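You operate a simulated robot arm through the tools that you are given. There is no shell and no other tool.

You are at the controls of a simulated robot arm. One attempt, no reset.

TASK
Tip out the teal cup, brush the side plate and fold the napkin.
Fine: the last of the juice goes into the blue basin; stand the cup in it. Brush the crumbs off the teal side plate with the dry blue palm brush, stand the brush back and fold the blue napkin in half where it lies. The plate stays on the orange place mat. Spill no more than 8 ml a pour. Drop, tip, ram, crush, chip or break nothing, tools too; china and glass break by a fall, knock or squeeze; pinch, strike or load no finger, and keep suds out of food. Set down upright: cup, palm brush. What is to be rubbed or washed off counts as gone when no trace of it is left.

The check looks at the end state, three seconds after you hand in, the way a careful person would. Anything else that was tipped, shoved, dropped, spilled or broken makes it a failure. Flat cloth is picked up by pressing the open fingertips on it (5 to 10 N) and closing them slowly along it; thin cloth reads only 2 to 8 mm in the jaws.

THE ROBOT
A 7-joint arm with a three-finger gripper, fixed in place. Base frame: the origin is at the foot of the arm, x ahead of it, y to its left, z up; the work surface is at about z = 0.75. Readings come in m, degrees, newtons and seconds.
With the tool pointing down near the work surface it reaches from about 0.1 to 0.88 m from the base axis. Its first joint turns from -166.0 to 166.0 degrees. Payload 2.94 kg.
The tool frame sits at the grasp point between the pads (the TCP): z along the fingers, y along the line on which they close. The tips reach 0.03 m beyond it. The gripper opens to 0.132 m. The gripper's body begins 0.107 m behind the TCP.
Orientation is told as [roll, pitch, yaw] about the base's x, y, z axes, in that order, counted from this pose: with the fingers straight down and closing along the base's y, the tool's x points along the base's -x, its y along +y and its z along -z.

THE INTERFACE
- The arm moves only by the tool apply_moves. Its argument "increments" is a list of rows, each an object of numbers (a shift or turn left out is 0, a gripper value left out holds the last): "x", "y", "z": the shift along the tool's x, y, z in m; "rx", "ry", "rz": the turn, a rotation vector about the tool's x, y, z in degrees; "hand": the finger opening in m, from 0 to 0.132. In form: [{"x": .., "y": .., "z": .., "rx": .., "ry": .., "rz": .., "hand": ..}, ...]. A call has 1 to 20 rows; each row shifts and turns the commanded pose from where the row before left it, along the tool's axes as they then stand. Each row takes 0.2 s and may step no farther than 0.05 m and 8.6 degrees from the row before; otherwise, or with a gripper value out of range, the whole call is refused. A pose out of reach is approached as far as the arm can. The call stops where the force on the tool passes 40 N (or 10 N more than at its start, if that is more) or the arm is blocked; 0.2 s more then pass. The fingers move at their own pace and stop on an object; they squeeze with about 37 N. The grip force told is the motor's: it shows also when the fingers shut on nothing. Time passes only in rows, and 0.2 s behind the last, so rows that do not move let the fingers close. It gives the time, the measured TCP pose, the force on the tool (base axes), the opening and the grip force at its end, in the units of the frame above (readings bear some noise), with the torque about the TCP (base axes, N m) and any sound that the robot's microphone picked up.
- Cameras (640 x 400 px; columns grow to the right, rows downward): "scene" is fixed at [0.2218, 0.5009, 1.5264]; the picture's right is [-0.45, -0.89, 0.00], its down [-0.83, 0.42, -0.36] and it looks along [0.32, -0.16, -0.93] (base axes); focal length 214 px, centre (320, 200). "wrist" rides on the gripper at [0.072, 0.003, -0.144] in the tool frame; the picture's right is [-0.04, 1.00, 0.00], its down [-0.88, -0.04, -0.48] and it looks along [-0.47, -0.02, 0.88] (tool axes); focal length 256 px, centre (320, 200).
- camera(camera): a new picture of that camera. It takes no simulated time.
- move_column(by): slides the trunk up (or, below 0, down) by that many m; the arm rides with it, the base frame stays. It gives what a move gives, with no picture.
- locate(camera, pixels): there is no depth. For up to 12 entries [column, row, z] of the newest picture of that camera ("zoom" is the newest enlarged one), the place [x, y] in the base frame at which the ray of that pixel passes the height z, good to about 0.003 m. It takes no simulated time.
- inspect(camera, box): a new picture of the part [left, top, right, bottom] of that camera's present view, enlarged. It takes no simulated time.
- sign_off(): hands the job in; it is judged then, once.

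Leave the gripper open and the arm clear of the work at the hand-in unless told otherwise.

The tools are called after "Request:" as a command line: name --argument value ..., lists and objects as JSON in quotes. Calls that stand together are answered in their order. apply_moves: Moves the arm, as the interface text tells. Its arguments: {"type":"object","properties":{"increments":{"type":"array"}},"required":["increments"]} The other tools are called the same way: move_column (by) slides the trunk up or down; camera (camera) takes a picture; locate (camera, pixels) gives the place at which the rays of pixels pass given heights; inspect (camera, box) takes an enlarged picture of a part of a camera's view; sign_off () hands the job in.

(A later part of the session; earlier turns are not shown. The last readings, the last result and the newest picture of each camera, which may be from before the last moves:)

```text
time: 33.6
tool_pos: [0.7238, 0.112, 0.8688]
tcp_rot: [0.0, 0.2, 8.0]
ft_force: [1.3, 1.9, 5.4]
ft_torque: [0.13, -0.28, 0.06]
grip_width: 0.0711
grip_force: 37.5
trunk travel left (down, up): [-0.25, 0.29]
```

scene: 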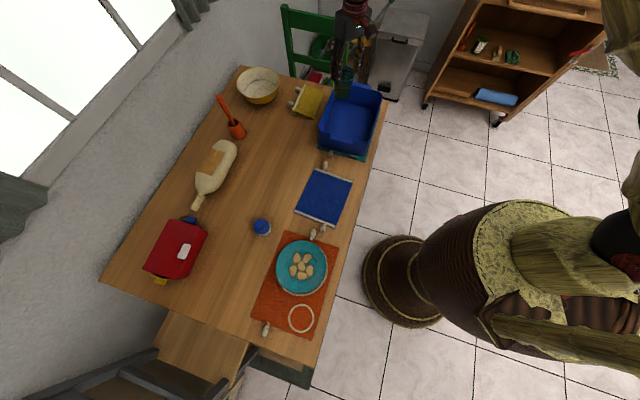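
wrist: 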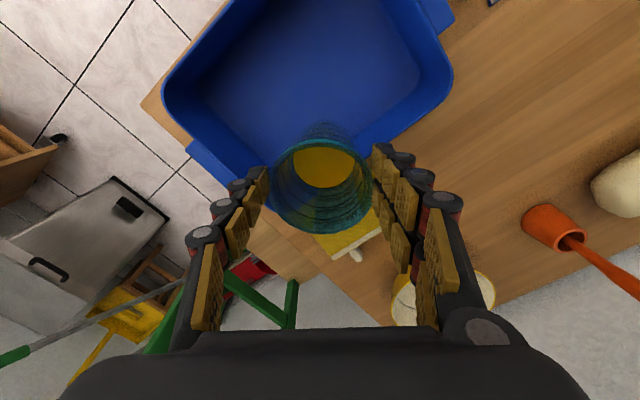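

The press is down to about 5 N. I'll open the fingers now, straight out and without moving.

Request:
apply_moves --increments '[{"hand": 0.076}, {"hand": 0.082}, {"hand": 0.09}, {"hand": 0.1}, {}]'

Request:
inspect --camera "wrist" --box '[180, 60, 460, 270]'

Request:
inspect --camera "scene" --box '[320, 80, 390, 150]'

```text
time: 34.8
tool_pos: [0.7255, 0.1116, 0.8694]
tcp_rot: [0.0, 0.0, 8.0]
ft_force: [0.5, 0.3, 0.9]
ft_torque: [0.0, 0.01, 0.01]
grip_width: 0.1001
grip_force: 0.0
trunk travel left (down, up): [-0.25, 0.29]
```

```text
1.90 times, centred on (320, 165) of wrist
```

zoom: 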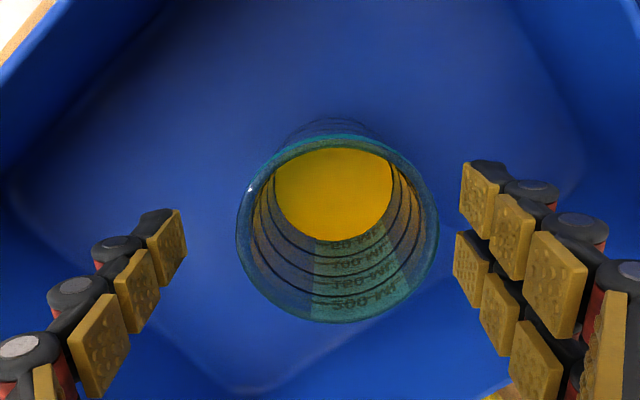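

```text
5.71 times, centred on (355, 115) of scene
```

zoom: 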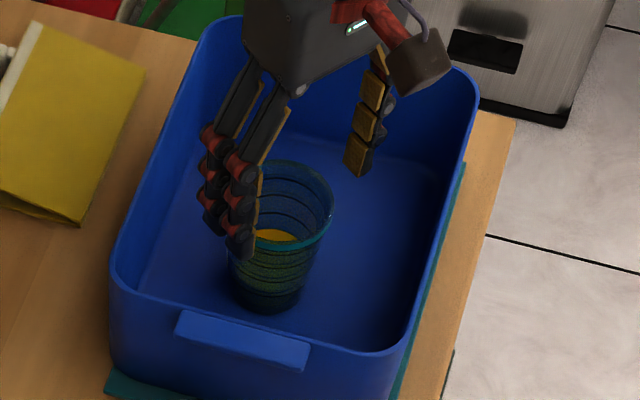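

The cup stands upright in the basin with the juice still inside. I'll locate it precisely for the regrip.

Request:
locate --camera "wrist" --pixels '[[329, 182, 0.852], [277, 180, 0.852], [382, 180, 0.852], [329, 182, 0.86]]'

```text
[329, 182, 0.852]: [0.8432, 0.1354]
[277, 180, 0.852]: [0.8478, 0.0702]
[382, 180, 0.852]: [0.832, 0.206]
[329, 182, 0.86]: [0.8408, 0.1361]
```

That locate used an older full wrist picture, so I'll take a new one and locate again.

Request:
camera --camera "wrist"

Request:
locate --camera "wrist" --pixels '[[329, 182, 0.852], [277, 180, 0.852], [382, 180, 0.852], [329, 182, 0.86], [329, 182, 0.845]]'

```text
taken
```

wrist: 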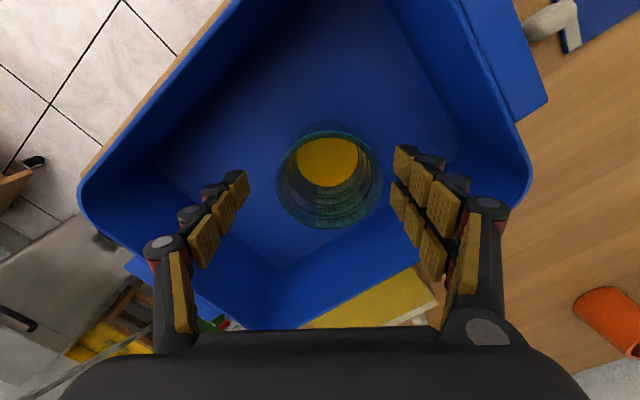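

```text
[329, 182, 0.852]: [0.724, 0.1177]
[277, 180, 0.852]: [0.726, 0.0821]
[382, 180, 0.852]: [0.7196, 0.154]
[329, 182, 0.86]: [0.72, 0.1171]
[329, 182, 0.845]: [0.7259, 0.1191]
```

I now understand the slip. The cup tapers, so straight-down fingers only touch its rim. A grip with the fingers slanted will hold its body instead, and I'll command a much smaller opening so the force stays up. First I'll raise slightly, open wide and shift 4 mm in y to centre. Then I'll tilt the gripper 30° so its fingertips point back toward the robot.

Request:
apply_moves --increments '[{"z": -0.015, "hand": 0.125}, {"z": -0.015, "y": 0.004}, {"ry": 7.5}, {"ry": 7.5}, {"ry": 7.5}, {"ry": 7.5}, {}]'

Request:
camera --camera "wrist"

Request:
inspect --camera "scene" --box '[310, 50, 400, 140]'

```text
time: 36.4
tool_pos: [0.7254, 0.1152, 0.8986]
tcp_rot: [0.1, 30.1, 8.0]
ft_force: [0.4, 0.1, -1.1]
ft_torque: [0.0, 0.08, -0.01]
grip_width: 0.1251
grip_force: 0.0
trunk travel left (down, up): [-0.25, 0.29]
```

```text
taken
```

wrist: 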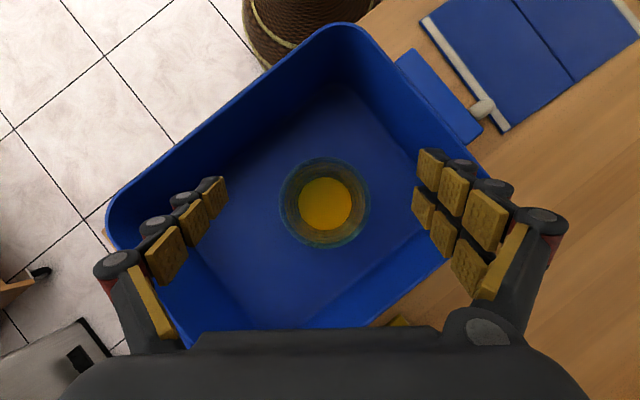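

```text
4.44 times, centred on (355, 95) of scene
```

zoom: 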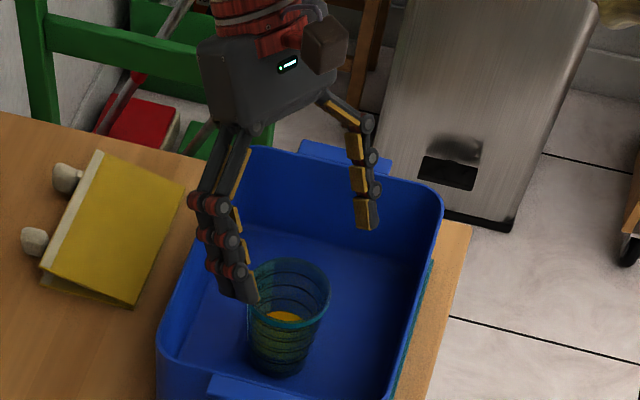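

The tilt works, with pitch reading +30.1. The camera now looks straight down on the cup, so I'll locate its rim.

Request:
locate --camera "wrist" --pixels '[[325, 203, 0.852], [279.5, 202, 0.852], [370.5, 202, 0.852], [325, 157, 0.852], [325, 248, 0.852], [325, 204, 0.79]]'

Request:
inspect --camera "wrist" --box '[250, 130, 400, 270]'

```text
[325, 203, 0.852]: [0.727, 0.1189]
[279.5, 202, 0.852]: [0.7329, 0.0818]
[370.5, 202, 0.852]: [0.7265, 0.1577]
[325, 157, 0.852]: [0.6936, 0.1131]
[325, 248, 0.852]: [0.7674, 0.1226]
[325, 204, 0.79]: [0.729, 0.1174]
```

```text
2.86 times, centred on (325, 200) of wrist
```

zoom: 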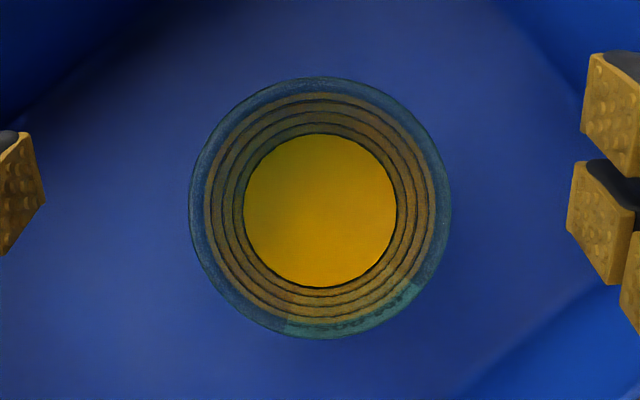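

The cup is centred at about (0.729, 0.119). Before descending with a slanted gripper I need to check the finger clearance to the basin walls, so I'll locate rim points of the basin.

Request:
locate --camera "wrist" --pixels '[[107, 225, 0.865], [345, 25, 0.865], [488, 165, 0.865], [186, 345, 0.865], [440, 262, 0.865], [460, 110, 0.865], [215, 130, 0.865], [150, 290, 0.865], [385, 310, 0.865], [250, 327, 0.757], [440, 190, 0.757], [350, 95, 0.757]]'

Request:
inspect --camera "wrist" --box '[330, 120, 560, 340]'

```text
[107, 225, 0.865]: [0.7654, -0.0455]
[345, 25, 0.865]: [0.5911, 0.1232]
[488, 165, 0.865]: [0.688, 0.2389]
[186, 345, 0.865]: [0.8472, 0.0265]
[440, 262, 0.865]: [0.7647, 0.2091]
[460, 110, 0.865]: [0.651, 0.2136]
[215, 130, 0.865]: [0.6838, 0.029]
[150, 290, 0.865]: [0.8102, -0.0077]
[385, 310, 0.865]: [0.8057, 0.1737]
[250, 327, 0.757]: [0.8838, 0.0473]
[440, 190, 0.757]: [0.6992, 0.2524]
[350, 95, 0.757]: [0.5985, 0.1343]
```

```text
1.82 times, centred on (445, 230) of wrist
```

zoom: 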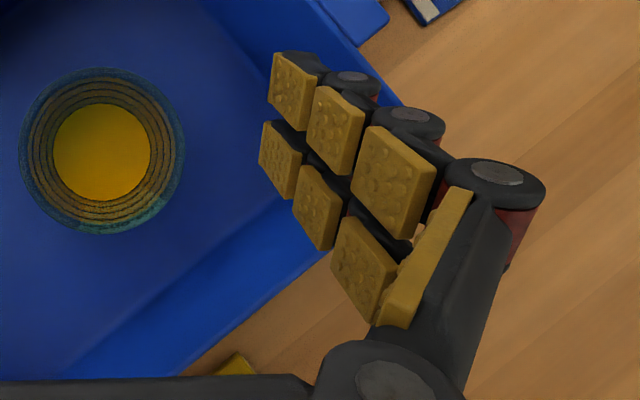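

The basin's inner rim is about 0.187 × 0.269 m, centred at (0.7375, 0.1075), and the cup stands almost centred in it. Narrowing to 0.10 gives the slanted fingers about 1.5 cm of wall clearance. I'll centre on the cup and descend about two thirds of the way.

Request:
apply_moves --increments '[{"hand": 0.1}, {"hand": 0.1, "x": -0.0036, "y": 0.003, "z": -0.0021}, {"x": -0.0085, "z": 0.0147}, {"x": -0.0085, "z": 0.0147}, {"x": -0.0085, "z": 0.0147}, {"x": -0.0085, "z": 0.0147}, {}]'

Request:
camera --camera "wrist"

Request:
inspect --camera "scene" --box '[310, 60, 400, 150]'

```text
time: 38.0
tool_pos: [0.7302, 0.1194, 0.8313]
tcp_rot: [0.0, 30.0, 7.9]
ft_force: [-0.1, -0.2, 0.2]
ft_torque: [-0.01, 0.04, 0.02]
grip_width: 0.1
grip_force: 0.1
trunk travel left (down, up): [-0.25, 0.29]
```

```text
taken
```

wrist: 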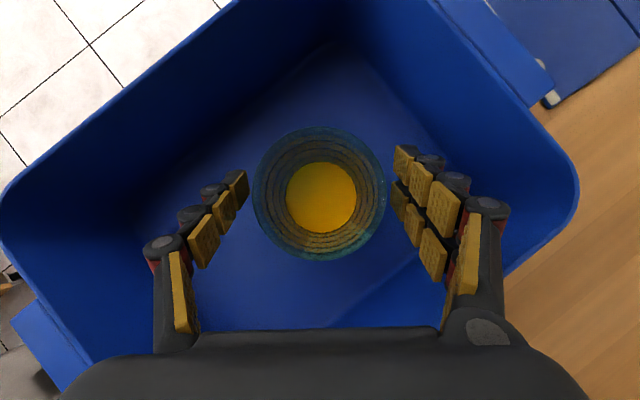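

```text
4.44 times, centred on (355, 105) of scene
```

zoom: 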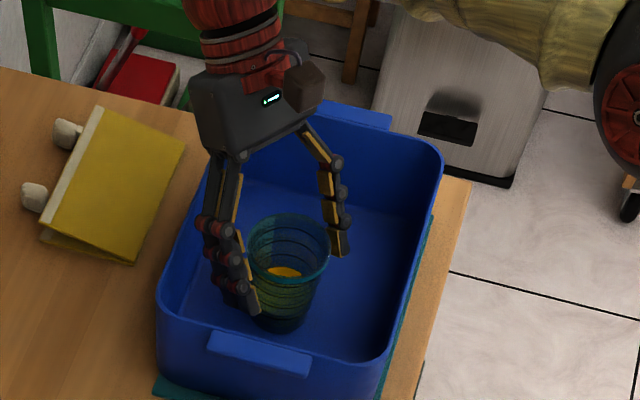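

The cup is centred between the fingertips, and no force is felt. I'll go down the last 3.4 cm to TCP z 0.797.

Request:
apply_moves --increments '[{"x": -0.0057, "z": 0.0098}, {"x": -0.0057, "z": 0.0098}, {"x": -0.0053, "z": 0.0092}, {}]'

Request:
camera --camera "wrist"

Request:
inspect --camera "scene" --box '[320, 80, 390, 150]'

```text
time: 39.0
tool_pos: [0.7286, 0.1195, 0.7986]
tcp_rot: [0.0, 30.0, 7.9]
ft_force: [-0.3, 0.4, 0.9]
ft_torque: [0.06, -0.02, 0.01]
grip_width: 0.1001
grip_force: 0.1
trunk travel left (down, up): [-0.25, 0.29]
```

```text
taken
```

wrist: 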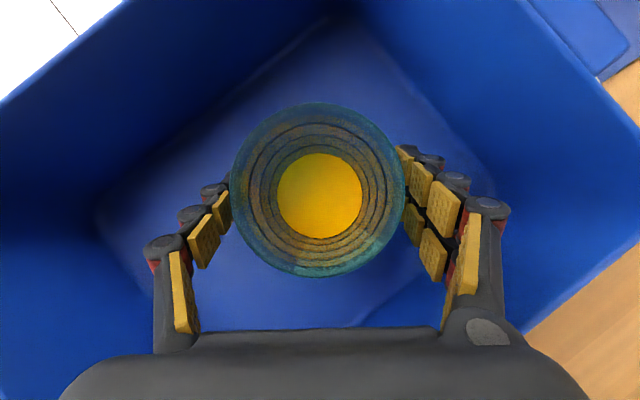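

```text
5.71 times, centred on (355, 115) of scene
```

zoom: 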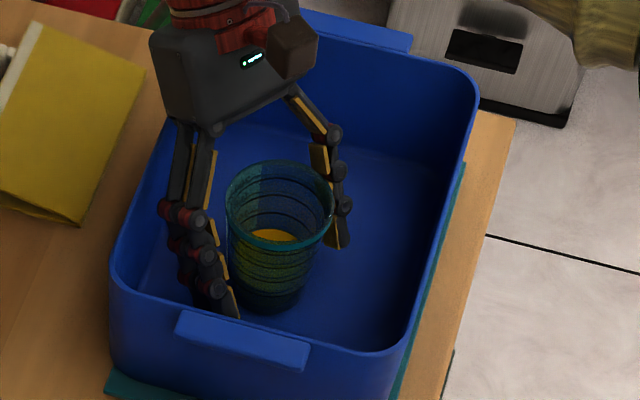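

Position is good. I'll close in steps toward a much smaller command so the clamp force stays saturated.

Request:
apply_moves --increments '[{"hand": 0.085}, {"hand": 0.076}, {"hand": 0.07}, {"hand": 0.066}, {"hand": 0.062}, {}]'

```text
time: 40.4
tool_pos: [0.7295, 0.1197, 0.7979]
tcp_rot: [0.0, 30.0, 8.0]
ft_force: [0.8, -1.7, 1.1]
ft_torque: [0.01, 0.04, 0.02]
grip_width: 0.0693
grip_force: 37.3
trunk travel left (down, up): [-0.25, 0.29]
```

It is gripped at 0.0693 and 37.3 N, narrower than at the rim, so the pads are on the cup body. I'll set the command to 0.03 for a lasting clamp and lift 4 cm straight up.

Request:
apply_moves --increments '[{"hand": 0.03}, {}, {"x": 0.002, "z": -0.0035}, {"x": 0.004, "z": -0.0069}, {"x": 0.005, "z": -0.0087}, {"x": 0.005, "z": -0.0087}, {"x": 0.004, "z": -0.0069}, {}]'

Request:
camera --camera "wrist"

Request:
inspect --camera "scene" --box '[320, 70, 390, 140]'

```text
time: 42.2
tool_pos: [0.7281, 0.1198, 0.8379]
tcp_rot: [0.0, 30.0, 8.1]
ft_force: [0.2, 0.1, -1.4]
ft_torque: [0.02, 0.01, 0.0]
grip_width: 0.0691
grip_force: 36.9
trunk travel left (down, up): [-0.25, 0.29]
```

```text
taken
```

wrist: 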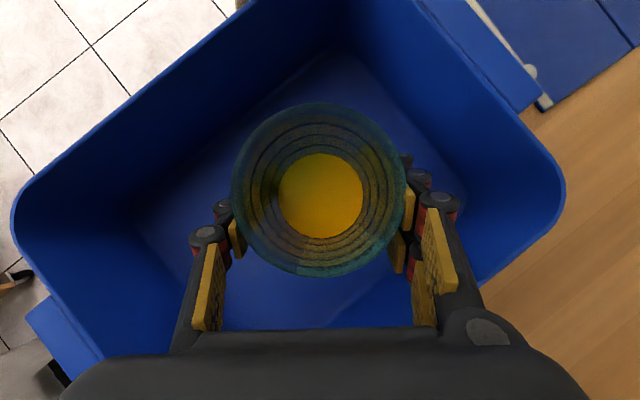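

```text
5.71 times, centred on (355, 105) of scene
```

zoom: 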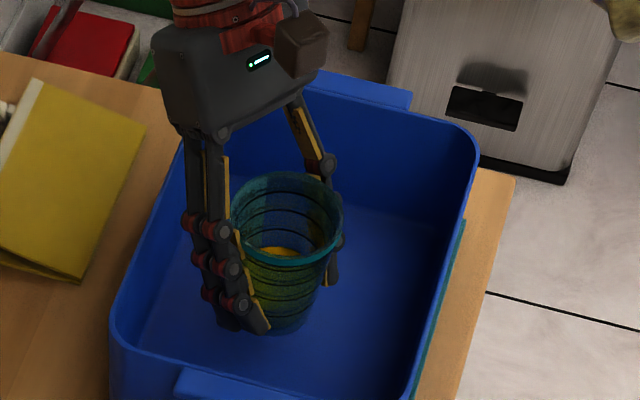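

The cup follows firmly. I'll lift to z of about 1.0.

Request:
apply_moves --increments '[{"x": 0.004, "z": -0.0069}, {"x": 0.0075, "z": -0.013}, {"x": 0.01, "z": -0.0173}, {"x": 0.01, "z": -0.0173}, {"x": 0.01, "z": -0.0173}, {"x": 0.01, "z": -0.0173}, {"x": 0.01, "z": -0.0173}, {"x": 0.01, "z": -0.0173}, {"x": 0.0065, "z": -0.0113}, {"x": 0.003, "z": -0.0052}, {}]'

Request:
camera --camera "wrist"

```text
time: 44.6
tool_pos: [0.729, 0.118, 0.9994]
tcp_rot: [-0.1, 30.0, 7.9]
ft_force: [-0.3, -0.4, -0.6]
ft_torque: [0.0, 0.04, 0.0]
grip_width: 0.0694
grip_force: 37.4
trunk travel left (down, up): [-0.25, 0.29]
```

```text
taken
```

wrist: 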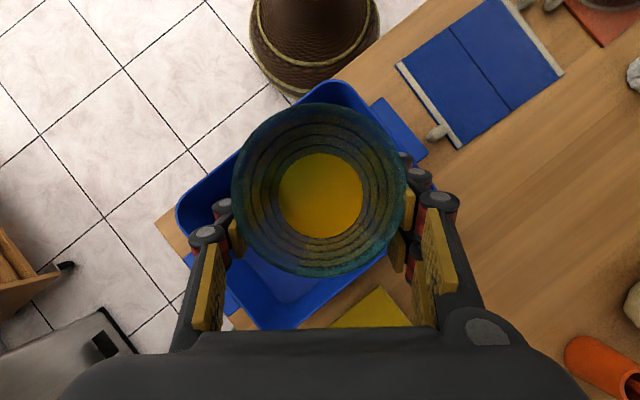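

The hold is unchanged. Now the pour begins. I'll tilt by 50°, short of spilling, while shifting 7 cm outward so the lip ends up over the basin centre.

Request:
apply_moves --increments '[{"x": -0.00606, "y": -0.0012, "z": -0.0035, "ry": -5}, {"x": -0.00634, "y": -0.0012, "z": -0.00296, "ry": -5}, {"x": -0.00658, "y": -0.0012, "z": -0.00239, "ry": -5}, {"x": -0.00676, "y": -0.0012, "z": -0.00181, "ry": -5}, {"x": -0.00689, "y": -0.0012, "z": -0.00122, "ry": -5}, {"x": -0.00697, "y": -0.0012, "z": -0.00061, "ry": -5}, {"x": -0.007, "y": -0.0012, "z": 0, "ry": -5}, {"x": -0.00697, "y": -0.0012, "z": 0.00061, "ry": -5}, {"x": -0.00689, "y": -0.0012, "z": 0.00122, "ry": -5}, {"x": -0.00676, "y": -0.0012, "z": 0.00181, "ry": -5}, {}]'

Request:
camera --camera "wrist"

Request:
inspect --camera "scene" --box '[300, 20, 420, 140]'

```text
time: 47.0
tool_pos: [0.7998, 0.1167, 0.9997]
tcp_rot: [0.0, -20.1, 8.0]
ft_force: [0.4, -0.7, -2.2]
ft_torque: [0.06, 0.0, 0.02]
grip_width: 0.0692
grip_force: 36.8
trunk travel left (down, up): [-0.25, 0.29]
```

```text
taken
```

wrist: 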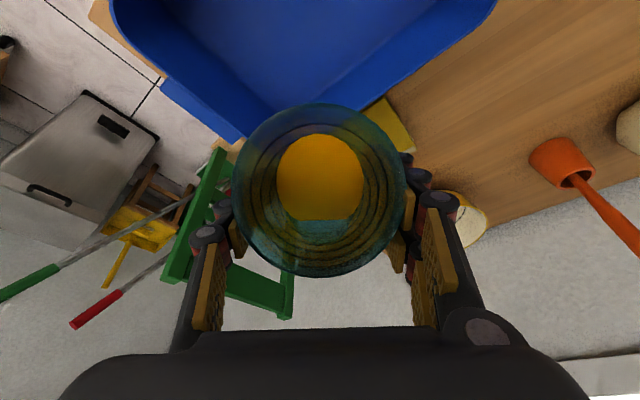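

```text
3.33 times, centred on (360, 80) of scene
```

zoom: 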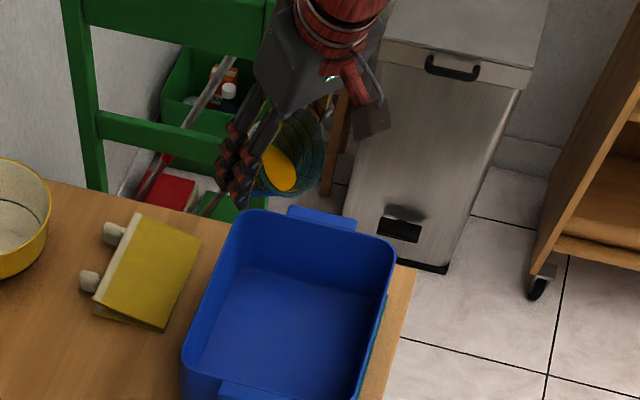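

The cup tilts rigidly with the gripper, and the lip is now over about (0.736, 0.108), the basin centre. I'll keep tilting slowly at 2.5° per row through the point where pouring starts.

Request:
apply_moves --increments '[{"ry": -2.5}, {"ry": -2.5}, {"ry": -2.5}, {"ry": -2.5}, {"ry": -2.5}, {"ry": -2.5}, {"ry": -2.5}, {"ry": -2.5}, {}]'

Request:
camera --camera "wrist"

Request:
inspect --camera "scene" --box '[300, 20, 420, 140]'

```text
time: 49.0
tool_pos: [0.8003, 0.1172, 0.9997]
tcp_rot: [0.0, -39.9, 8.0]
ft_force: [-0.9, -0.6, -1.0]
ft_torque: [0.0, -0.03, -0.05]
grip_width: 0.0688
grip_force: 37.5
trunk travel left (down, up): [-0.25, 0.29]
```

```text
taken
```

wrist: 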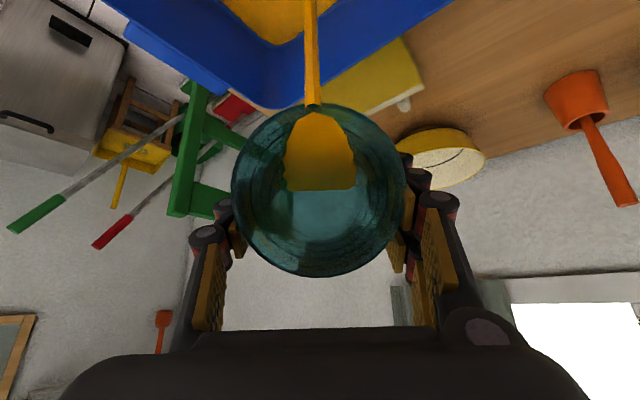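

```text
3.33 times, centred on (360, 80) of scene
```

zoom: 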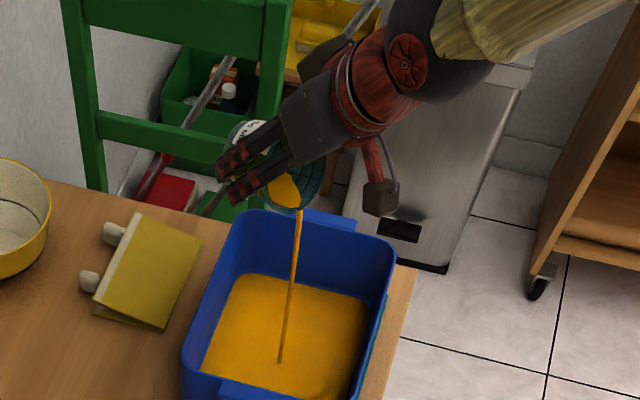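

The juice is running into the basin, and the stream lands well inside. I'll keep tilting slowly to empty the cup.

Request:
apply_moves --increments '[{}, {}, {"ry": -2.5}, {"ry": -2.5}, {"ry": -2.5}, {"ry": -2.5}, {"ry": -2.5}, {"ry": -2.5}, {"ry": -2.5}, {"ry": -2.5}, {"ry": -2.5}, {"ry": -2.5}, {}]'

Request:
camera --camera "wrist"

Request:
inspect --camera "scene" --box '[300, 20, 420, 140]'

```text
time: 51.8
tool_pos: [0.8001, 0.1203, 0.9998]
tcp_rot: [0.0, -65.0, 8.0]
ft_force: [-1.7, 0.7, -0.6]
ft_torque: [0.0, 0.01, 0.01]
grip_width: 0.0687
grip_force: 37.2
out of reach, approached as far as the arm can: row 8
trunk travel left (down, up): [-0.25, 0.29]
```

```text
taken
```

wrist: 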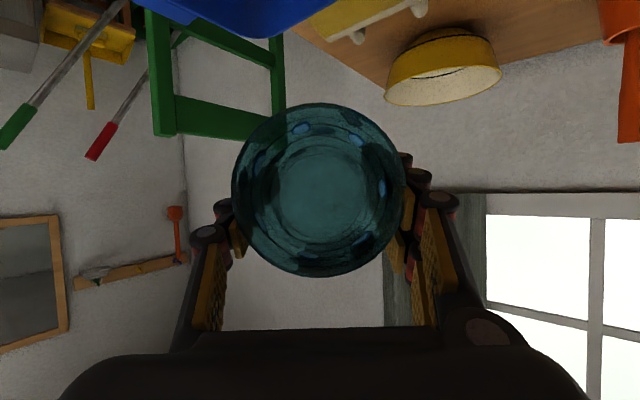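

```text
3.33 times, centred on (360, 80) of scene
```

zoom: 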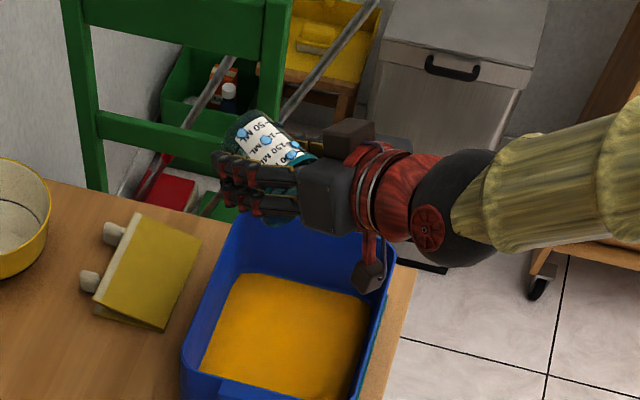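

The cup looks empty. I'll zoom in to check for any remaining juice or drops.

Request:
inspect --camera "wrist" --box '[220, 90, 420, 290]'

Request:
inspect --camera "scene" --box '[330, 40, 380, 90]'

```text
2.00 times, centred on (320, 190) of wrist
```

zoom: 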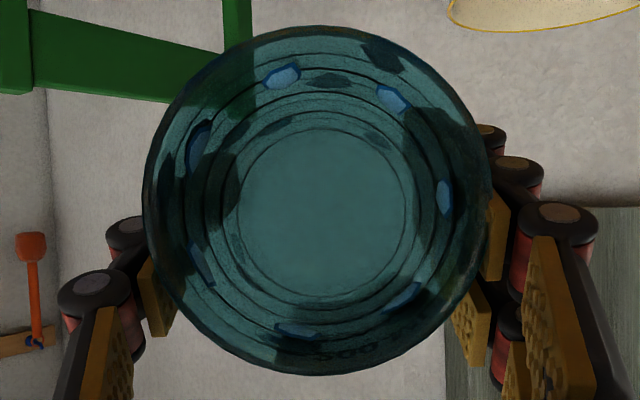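

```text
8.00 times, centred on (355, 65) of scene
```

zoom: 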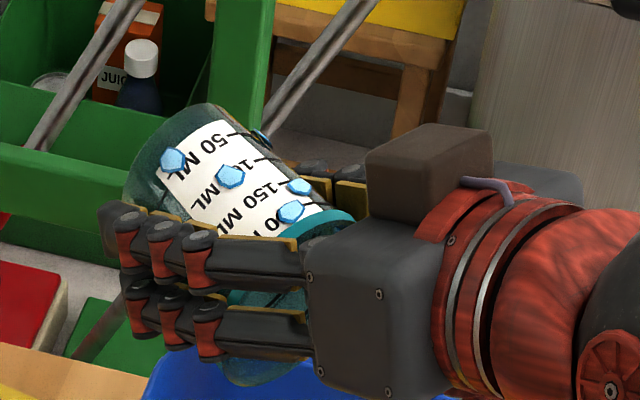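

The interior is empty; the pale-blue patches are droplets on the cup's outside. To be sure the last drops fall, I'll tip it another 15° while drawing 3 cm inward, which keeps the lip over the basin, and hold there.

Request:
apply_moves --increments '[{"ry": -2.5, "x": 0.0021, "z": -0.0045}, {"ry": -2.5, "x": 0.0019, "z": -0.0046}, {"ry": -2.5, "x": 0.0017, "z": -0.0047}, {"ry": -2.5, "x": 0.0015, "z": -0.0048}, {"ry": -2.5, "x": 0.0013, "z": -0.0048}, {"ry": -2.5, "x": 0.0011, "z": -0.0049}, {}, {}, {}, {}, {}]'

Request:
camera --camera "wrist"

Request:
camera --camera "scene"

```text
time: 54.2
tool_pos: [0.77, 0.1169, 0.998]
tcp_rot: [0.0, -80.0, 8.0]
ft_force: [0.7, 0.2, -0.3]
ft_torque: [-0.01, -0.03, -0.03]
grip_width: 0.0686
grip_force: 36.7
trunk travel left (down, up): [-0.25, 0.29]
```

```text
taken
```

wrist: 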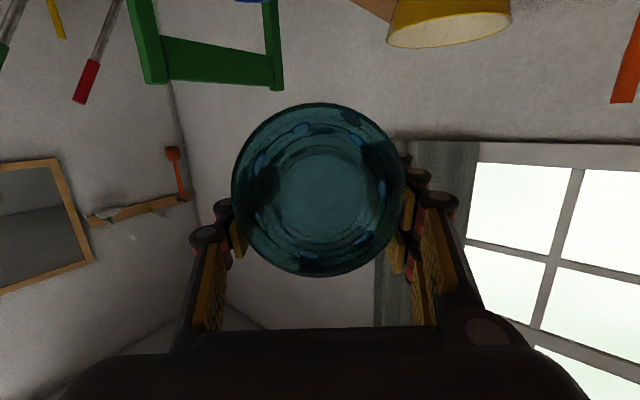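

```text
taken
```

scene: 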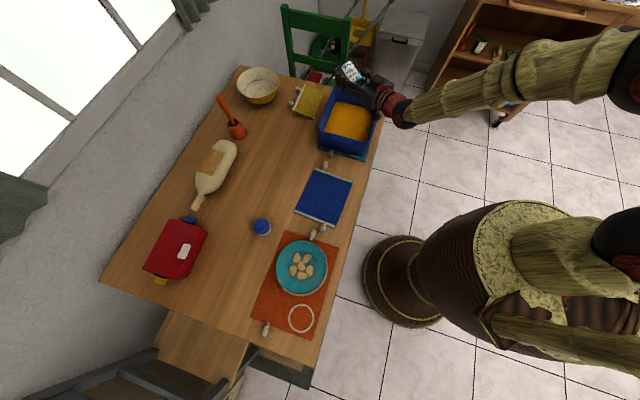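

Now at a 110° cup tilt, it is fully drained and the table around the basin looks clean. I'll turn the cup back upright over the basin.

Request:
apply_moves --increments '[{"ry": 4}, {"ry": 6}, {"ry": 6}, {"ry": 6}, {"ry": 6}, {"ry": 6}, {"ry": 6}, {"ry": 6}, {"ry": 6}, {"ry": 6}, {"ry": 6}, {"ry": 6}, {"ry": 6}, {"ry": 4}, {"x": 0.0135, "y": 0.0028}, {"x": 0.0136, "y": 0.0028}, {"x": 0.0135, "y": 0.0027}, {}]'

Request:
apply_moves --increments '[{"ry": 6}, {"ry": 6}, {"ry": 6}, {"ry": 6}, {"ry": 6}, {}]'

Request:
camera --camera "wrist"

Request:
inspect --camera "scene" --box '[310, 40, 400, 170]'

```text
time: 58.0
tool_pos: [0.7312, 0.1225, 0.9995]
tcp_rot: [0.8, -3.9, 8.6]
ft_force: [-0.2, -0.1, -1.0]
ft_torque: [-0.01, -0.02, 0.0]
grip_width: 0.069
grip_force: 37.7
out of reach, approached as far as the arm can: row 8
trunk travel left (down, up): [-0.25, 0.29]
```

```text
time: 59.4
tool_pos: [0.7326, 0.1249, 1.0004]
tcp_rot: [1.0, 26.1, 9.0]
ft_force: [-0.4, -0.4, -1.1]
ft_torque: [-0.02, 0.0, -0.03]
grip_width: 0.0688
grip_force: 36.9
trunk travel left (down, up): [-0.25, 0.29]
```

```text
taken
```

wrist: 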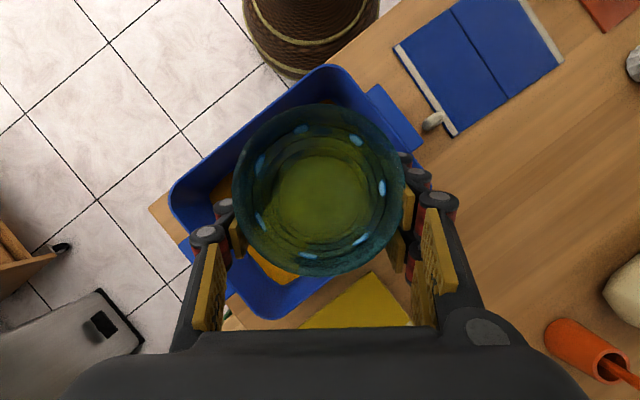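

```text
3.08 times, centred on (355, 105) of scene
```

zoom: 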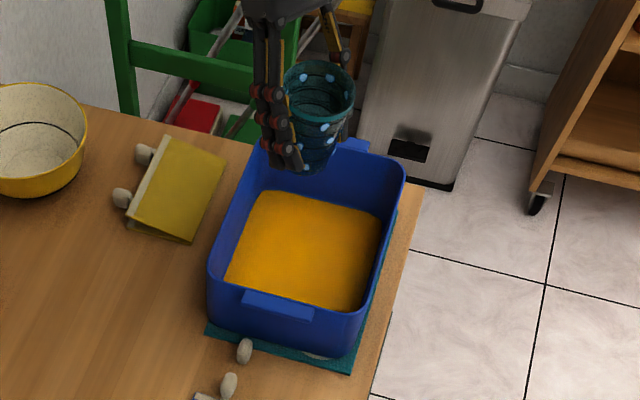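

The cup is empty and upright again. One row hit a reach limit and left small orientation errors, with roll 1.0 and pitch 26.1 instead of 0 and 30. I'll correct these so the cup base is level again, and re-centre at the spot where it stood.

Request:
apply_moves --increments '[{"ry": 3.9, "rx": 1.0}, {"x": 0.0042, "y": -0.0047, "z": 0.0024}, {}]'

Request:
inspect --camera "wrist" --box '[200, 80, 440, 300]'

Request:
inspect --camera "scene" --box '[330, 50, 390, 110]'

```text
time: 60.2
tool_pos: [0.7284, 0.1186, 1.0002]
tcp_rot: [-0.1, 30.0, 9.0]
ft_force: [-0.5, 0.0, -0.2]
ft_torque: [0.01, -0.03, -0.02]
grip_width: 0.0688
grip_force: 37.0
trunk travel left (down, up): [-0.25, 0.29]
```

```text
1.82 times, centred on (320, 190) of wrist
```

zoom: 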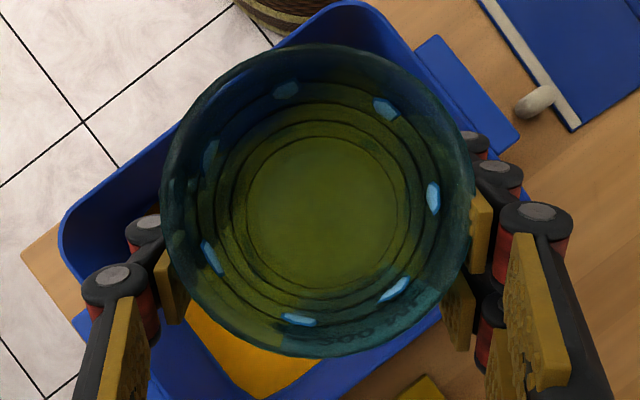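

```text
6.67 times, centred on (360, 80) of scene
```

zoom: 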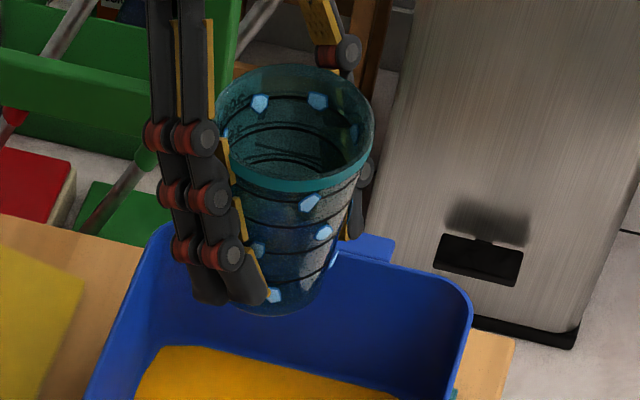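

It's level again (pitch 30.0, roll about 0). I'll lower it into the basin the same way it came out, first by 17 cm.

Request:
apply_moves --increments '[{"x": -0.005, "z": 0.0087}, {"x": -0.01, "z": 0.0173}, {"x": -0.01, "z": 0.0173}, {"x": -0.01, "z": 0.0173}, {"x": -0.01, "z": 0.0173}, {"x": -0.01, "z": 0.0173}, {"x": -0.01, "z": 0.0173}, {"x": -0.01, "z": 0.0173}, {"x": -0.0075, "z": 0.013}, {"x": -0.004, "z": 0.0069}, {}]'

Request:
camera --camera "wrist"

Request:
inspect --camera "scene" --box '[320, 80, 390, 150]'

```text
time: 62.6
tool_pos: [0.7275, 0.1172, 0.8274]
tcp_rot: [-0.2, 30.0, 9.0]
ft_force: [-0.5, 0.0, 0.1]
ft_torque: [0.02, 0.0, 0.01]
grip_width: 0.0691
grip_force: 36.6
trunk travel left (down, up): [-0.25, 0.29]
```

```text
taken
```

wrist: 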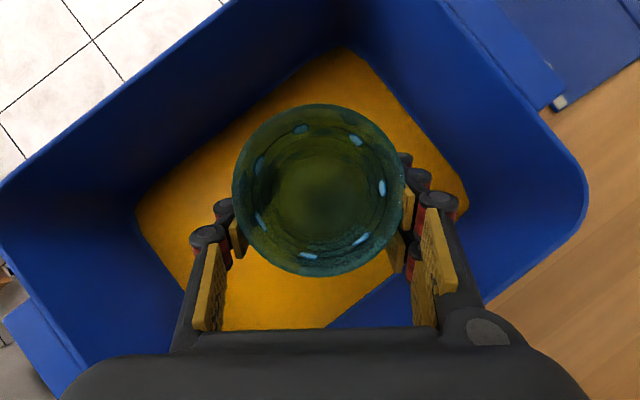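

```text
5.71 times, centred on (355, 115) of scene
```

zoom: 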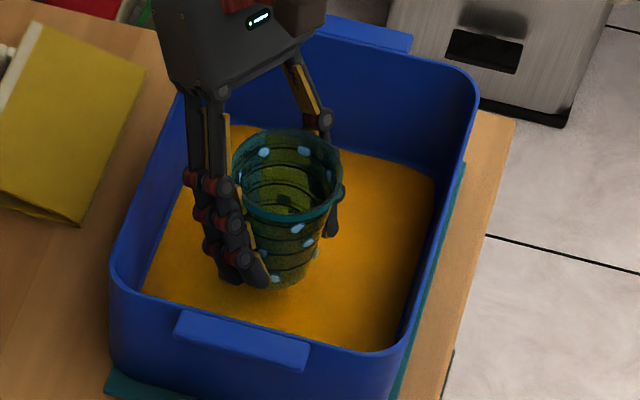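

About 3 cm remains. I'll creep down, in fine steps near the floor, watching the force.

Request:
apply_moves --increments '[{"x": -0.0025, "z": 0.0043}, {"x": -0.0025, "z": 0.0043}, {"x": -0.0025, "z": 0.0043}, {"x": -0.002, "z": 0.0035}, {"x": -0.001, "z": 0.0017}, {}]'

Request:
apply_moves --increments '[{"x": -0.001, "z": 0.0017}, {"x": -0.001, "z": 0.0017}, {}]'

```text
time: 64.0
tool_pos: [0.7283, 0.1167, 0.8055]
tcp_rot: [-0.1, 30.1, 9.0]
ft_force: [-0.4, 0.5, -0.2]
ft_torque: [-0.04, -0.02, 0.0]
grip_width: 0.069
grip_force: 37.4
trunk travel left (down, up): [-0.25, 0.29]
```

```text
time: 64.8
tool_pos: [0.7278, 0.1184, 0.8011]
tcp_rot: [-0.1, 30.0, 9.1]
ft_force: [-0.3, 0.3, -0.5]
ft_torque: [0.0, -0.03, -0.01]
grip_width: 0.0688
grip_force: 37.1
trunk travel left (down, up): [-0.25, 0.29]
```

Request:
apply_moves --increments '[{"x": -0.0005, "z": 0.00087}, {"x": -0.0005, "z": 0.00087}, {}]'

```text
time: 65.6
tool_pos: [0.728, 0.1167, 0.8004]
tcp_rot: [-0.1, 30.0, 9.0]
ft_force: [0.4, 0.2, -0.7]
ft_torque: [0.03, -0.01, 0.02]
grip_width: 0.0688
grip_force: 36.5
trunk travel left (down, up): [-0.25, 0.29]
```

Request:
apply_moves --increments '[{"x": -0.0005, "z": 0.00087}, {"x": -0.0005, "z": 0.00087}, {}]'

```text
time: 66.4
tool_pos: [0.7274, 0.1173, 0.7976]
tcp_rot: [0.0, 30.0, 8.9]
ft_force: [0.3, 0.3, 3.8]
ft_torque: [0.03, 0.07, 0.01]
grip_width: 0.0686
grip_force: 36.9
trunk travel left (down, up): [-0.25, 0.29]
```

The floor is touched at 3.8 N, at the same height where it stood before. I'll open the fingers gently.

Request:
apply_moves --increments '[{"hand": 0.07}, {"hand": 0.074}, {"hand": 0.08}, {"hand": 0.09}, {"hand": 0.1}, {}]'

Request:
camera --camera "wrist"

Request:
inspect --camera "scene" --box '[320, 80, 390, 150]'

```text
time: 67.8
tool_pos: [0.7281, 0.1174, 0.7976]
tcp_rot: [-0.1, 30.0, 9.0]
ft_force: [-0.2, 0.3, 0.1]
ft_torque: [0.03, 0.02, 0.01]
grip_width: 0.1
grip_force: 0.1
trunk travel left (down, up): [-0.25, 0.29]
```

```text
taken
```

wrist: 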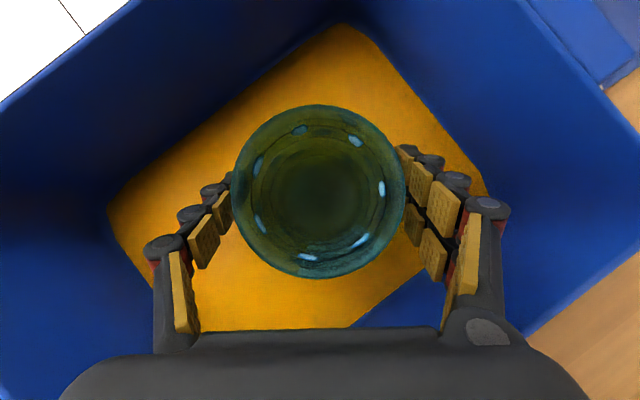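

```text
5.71 times, centred on (355, 115) of scene
```

zoom: 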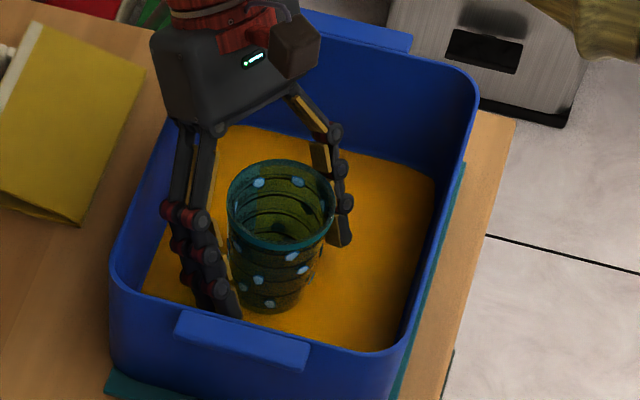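

The cup stands upright in the basin and is released. I'll rise straight up, clear of it, and then bring the gripper back to vertical.

Request:
apply_moves --increments '[{"x": 0.005, "z": -0.0087}, {"x": 0.01, "z": -0.0173}, {"x": 0.015, "z": -0.026}, {"x": 0.015, "z": -0.026}, {"x": 0.015, "z": -0.026}, {"x": 0.015, "z": -0.026}, {"x": 0.015, "z": -0.026}, {"x": 0.015, "z": -0.026}, {"ry": -7.5}, {"ry": -7.5}, {"ry": -7.5}, {"ry": -7.5}, {}]'

Request:
camera --camera "scene"

Request:
inspect --camera "scene" --box '[310, 70, 400, 160]'

```text
time: 70.6
tool_pos: [0.7267, 0.1186, 1.0082]
tcp_rot: [-0.1, -0.1, 9.0]
ft_force: [-0.1, -0.8, 0.1]
ft_torque: [0.01, 0.02, 0.01]
grip_width: 0.0999
grip_force: 0.0
trunk travel left (down, up): [-0.25, 0.29]
```

```text
taken
```

scene: 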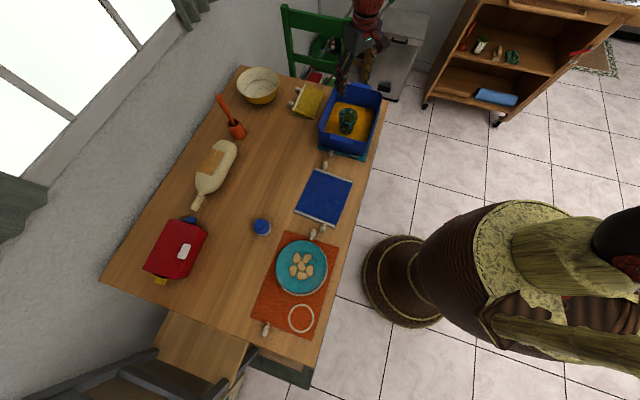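

```text
4.44 times, centred on (355, 115) of scene
```

zoom: 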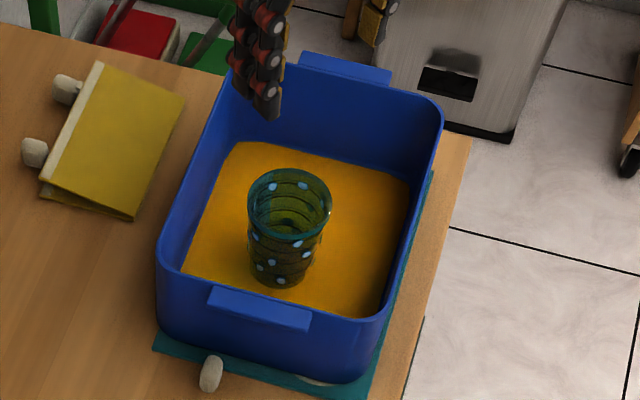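

The cup stands upright and empty, and the juice is all in the basin. Next is the palm brush at (0.476, 0.601). I'll travel there at z of about 1.05 and turn to yaw 52°.

Request:
apply_moves --increments '[{"x": 0.0144, "y": 0.04295, "z": -0.004}, {"x": 0.0144, "y": 0.04295, "z": -0.004}, {"x": 0.0144, "y": 0.04295, "z": -0.004}, {"x": 0.0144, "y": 0.04295, "z": -0.004}, {"x": 0.0144, "y": 0.04295, "z": -0.004}, {"x": 0.0144, "y": 0.04295, "z": -0.004}, {"x": 0.0144, "y": 0.04295, "z": -0.004}, {"x": 0.0144, "y": 0.04295, "z": -0.004}, {"x": 0.0144, "y": 0.04295, "z": -0.004}, {"x": 0.0144, "y": 0.04295, "z": -0.004}, {"x": 0.0144, "y": 0.04295}, {"x": 0.0144, "y": 0.04295}, {"rz": -7.2}, {"rz": -7.2}, {"rz": -7.2}, {"rz": -7.2}, {"rz": -7.2}, {"rz": -7.2}, {}]'

Request:
camera --camera "wrist"

```text
time: 74.6
tool_pos: [0.477, 0.6006, 1.0466]
tcp_rot: [-0.1, 0.1, 52.5]
ft_force: [-0.4, -0.3, 0.0]
ft_torque: [-0.03, 0.0, 0.02]
grip_width: 0.1004
grip_force: 0.1
trunk travel left (down, up): [-0.25, 0.29]
```

```text
taken
```

wrist: 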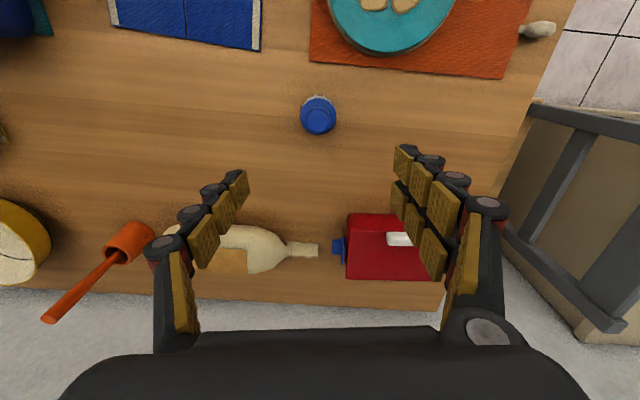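

Request:
inspect --camera "wrist" --box '[280, 80, 360, 150]'

Request:
locate --camera "wrist" --pixels '[[318, 118, 0.79], [318, 118, 0.8], [318, 103, 0.755], [300, 117, 0.775], [336, 117, 0.775], [318, 135, 0.79], [290, 245, 0.78], [318, 97, 0.755]]'

```text
5.71 times, centred on (320, 115) of wrist
```

zoom: 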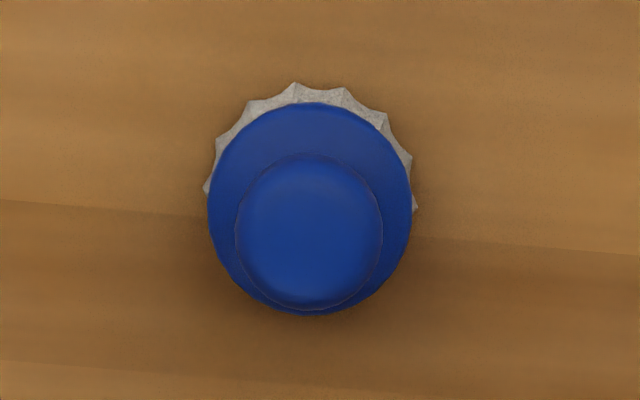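

```text
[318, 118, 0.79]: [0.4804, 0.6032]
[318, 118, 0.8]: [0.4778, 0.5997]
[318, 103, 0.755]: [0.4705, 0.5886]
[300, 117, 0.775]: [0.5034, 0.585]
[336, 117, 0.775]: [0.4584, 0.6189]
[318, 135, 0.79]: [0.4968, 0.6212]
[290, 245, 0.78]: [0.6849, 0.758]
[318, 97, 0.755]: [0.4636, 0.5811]
```

I need the brush's heights to grip its knob properly. I'll move 15 cm back toward the base and lower to z 0.93 for an oblique view.

Request:
apply_moves --increments '[{"x": 0.0375, "z": 0.029}, {"x": 0.0375, "z": 0.029}, {"x": 0.0375, "z": 0.029}, {"x": 0.0375, "z": 0.029}, {}]'

Request:
camera --camera "wrist"

Request:
inspect --camera "wrist" --box '[260, 200, 380, 320]'

```text
time: 75.8
tool_pos: [0.3838, 0.4832, 0.9305]
tcp_rot: [-0.1, 0.0, 52.3]
ft_force: [0.1, 0.8, 0.7]
ft_torque: [-0.02, 0.01, 0.02]
grip_width: 0.1
grip_force: 0.1
trunk travel left (down, up): [-0.25, 0.29]
```

```text
taken
```

wrist: 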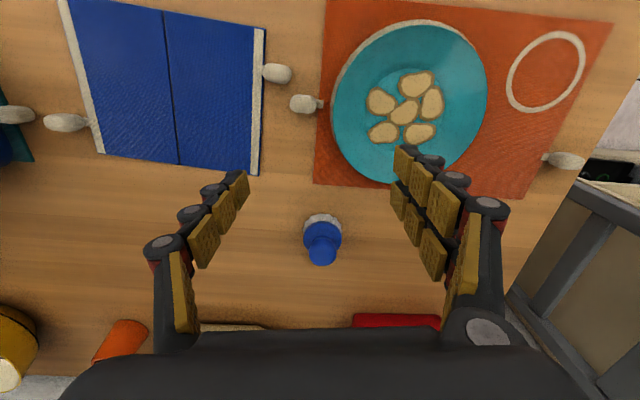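

```text
3.33 times, centred on (320, 260) of wrist
```

zoom: 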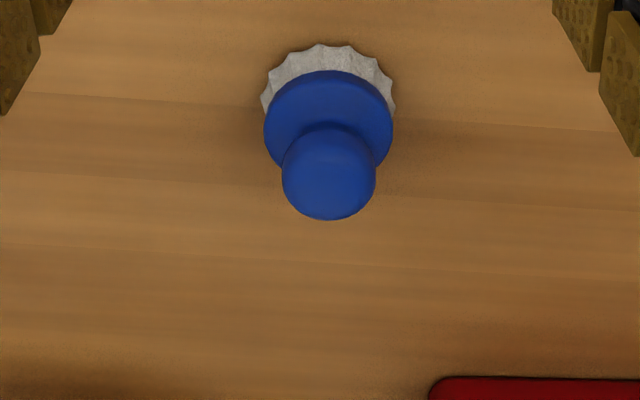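

I'll locate the brush parts from this oblique view.

Request:
locate --camera "wrist" --pixels '[[322.4, 212.6, 0.752], [322.7, 237, 0.772], [322.7, 248.4, 0.795], [322.7, 254, 0.808], [322.7, 221, 0.769], [322.7, 266, 0.808], [303, 237, 0.772], [342, 237, 0.772]]'

Request:
inspect --camera "wrist" --box '[320, 10, 500, 190]'

Request:
inspect --camera "wrist" --box '[295, 205, 350, 275]'

```text
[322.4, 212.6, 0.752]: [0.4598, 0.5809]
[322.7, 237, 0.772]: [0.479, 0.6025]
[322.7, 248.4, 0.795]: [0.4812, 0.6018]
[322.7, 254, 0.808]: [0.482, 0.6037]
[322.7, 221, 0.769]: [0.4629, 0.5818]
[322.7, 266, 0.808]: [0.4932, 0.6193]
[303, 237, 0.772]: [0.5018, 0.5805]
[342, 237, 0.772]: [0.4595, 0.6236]
```

```text
2.22 times, centred on (410, 100) of wrist
```

zoom: 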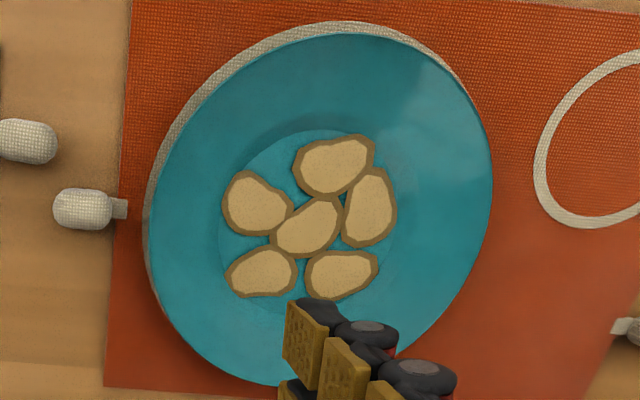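

```text
5.71 times, centred on (322, 240) of wrist
```

zoom: 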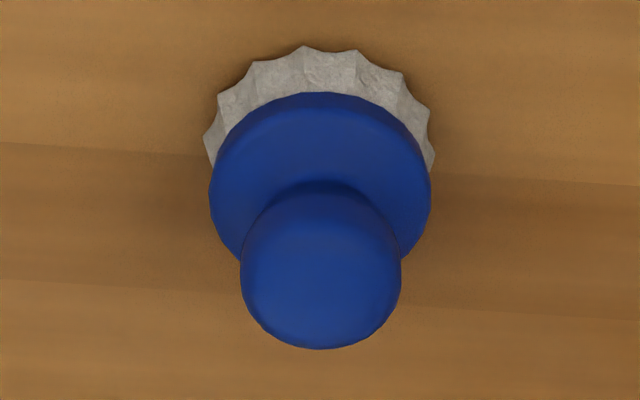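

The crumbs lie in the plate's flat centre well, about 8.5 cm wide. The brush has bristles up to about z 0.768, a thin disk, and a mushroom knob widest near z 0.795 with its top near 0.81. I'll go above the brush at (0.480, 0.602).

Request:
apply_moves --increments '[{"x": -0.0382, "y": -0.0009}, {"x": -0.0382, "y": -0.0009}, {"x": -0.0382, "y": -0.0009}, {"x": -0.0382, "y": -0.0008}, {}]'

Request:
camera --camera "wrist"

Request:
inspect --camera "wrist" --box '[270, 90, 370, 190]'

```text
time: 77.0
tool_pos: [0.4797, 0.6022, 0.9336]
tcp_rot: [0.0, 0.1, 52.3]
ft_force: [-0.2, 0.4, 0.0]
ft_torque: [-0.02, 0.02, 0.0]
grip_width: 0.1004
grip_force: 0.1
trunk travel left (down, up): [-0.25, 0.29]
```

```text
taken
```

wrist: 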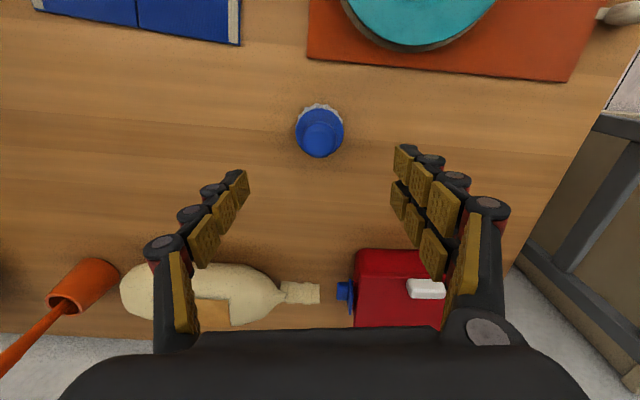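

```text
4.00 times, centred on (320, 140) of wrist
```

zoom: 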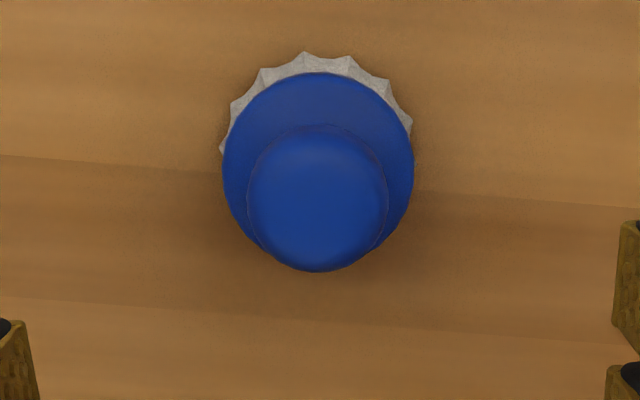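

Request:
locate --camera "zoom" --pixels '[[318, 198, 0.8], [318, 198, 0.795], [317, 163, 0.775], [247, 200, 0.8], [389, 200, 0.8], [222, 165, 0.775], [414, 165, 0.775], [318, 272, 0.808]]'

```text
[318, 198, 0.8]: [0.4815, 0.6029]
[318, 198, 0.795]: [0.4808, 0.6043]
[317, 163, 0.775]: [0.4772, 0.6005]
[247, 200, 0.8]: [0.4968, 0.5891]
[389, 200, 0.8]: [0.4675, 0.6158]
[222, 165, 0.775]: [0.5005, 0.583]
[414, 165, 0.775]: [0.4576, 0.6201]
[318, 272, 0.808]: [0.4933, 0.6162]
```

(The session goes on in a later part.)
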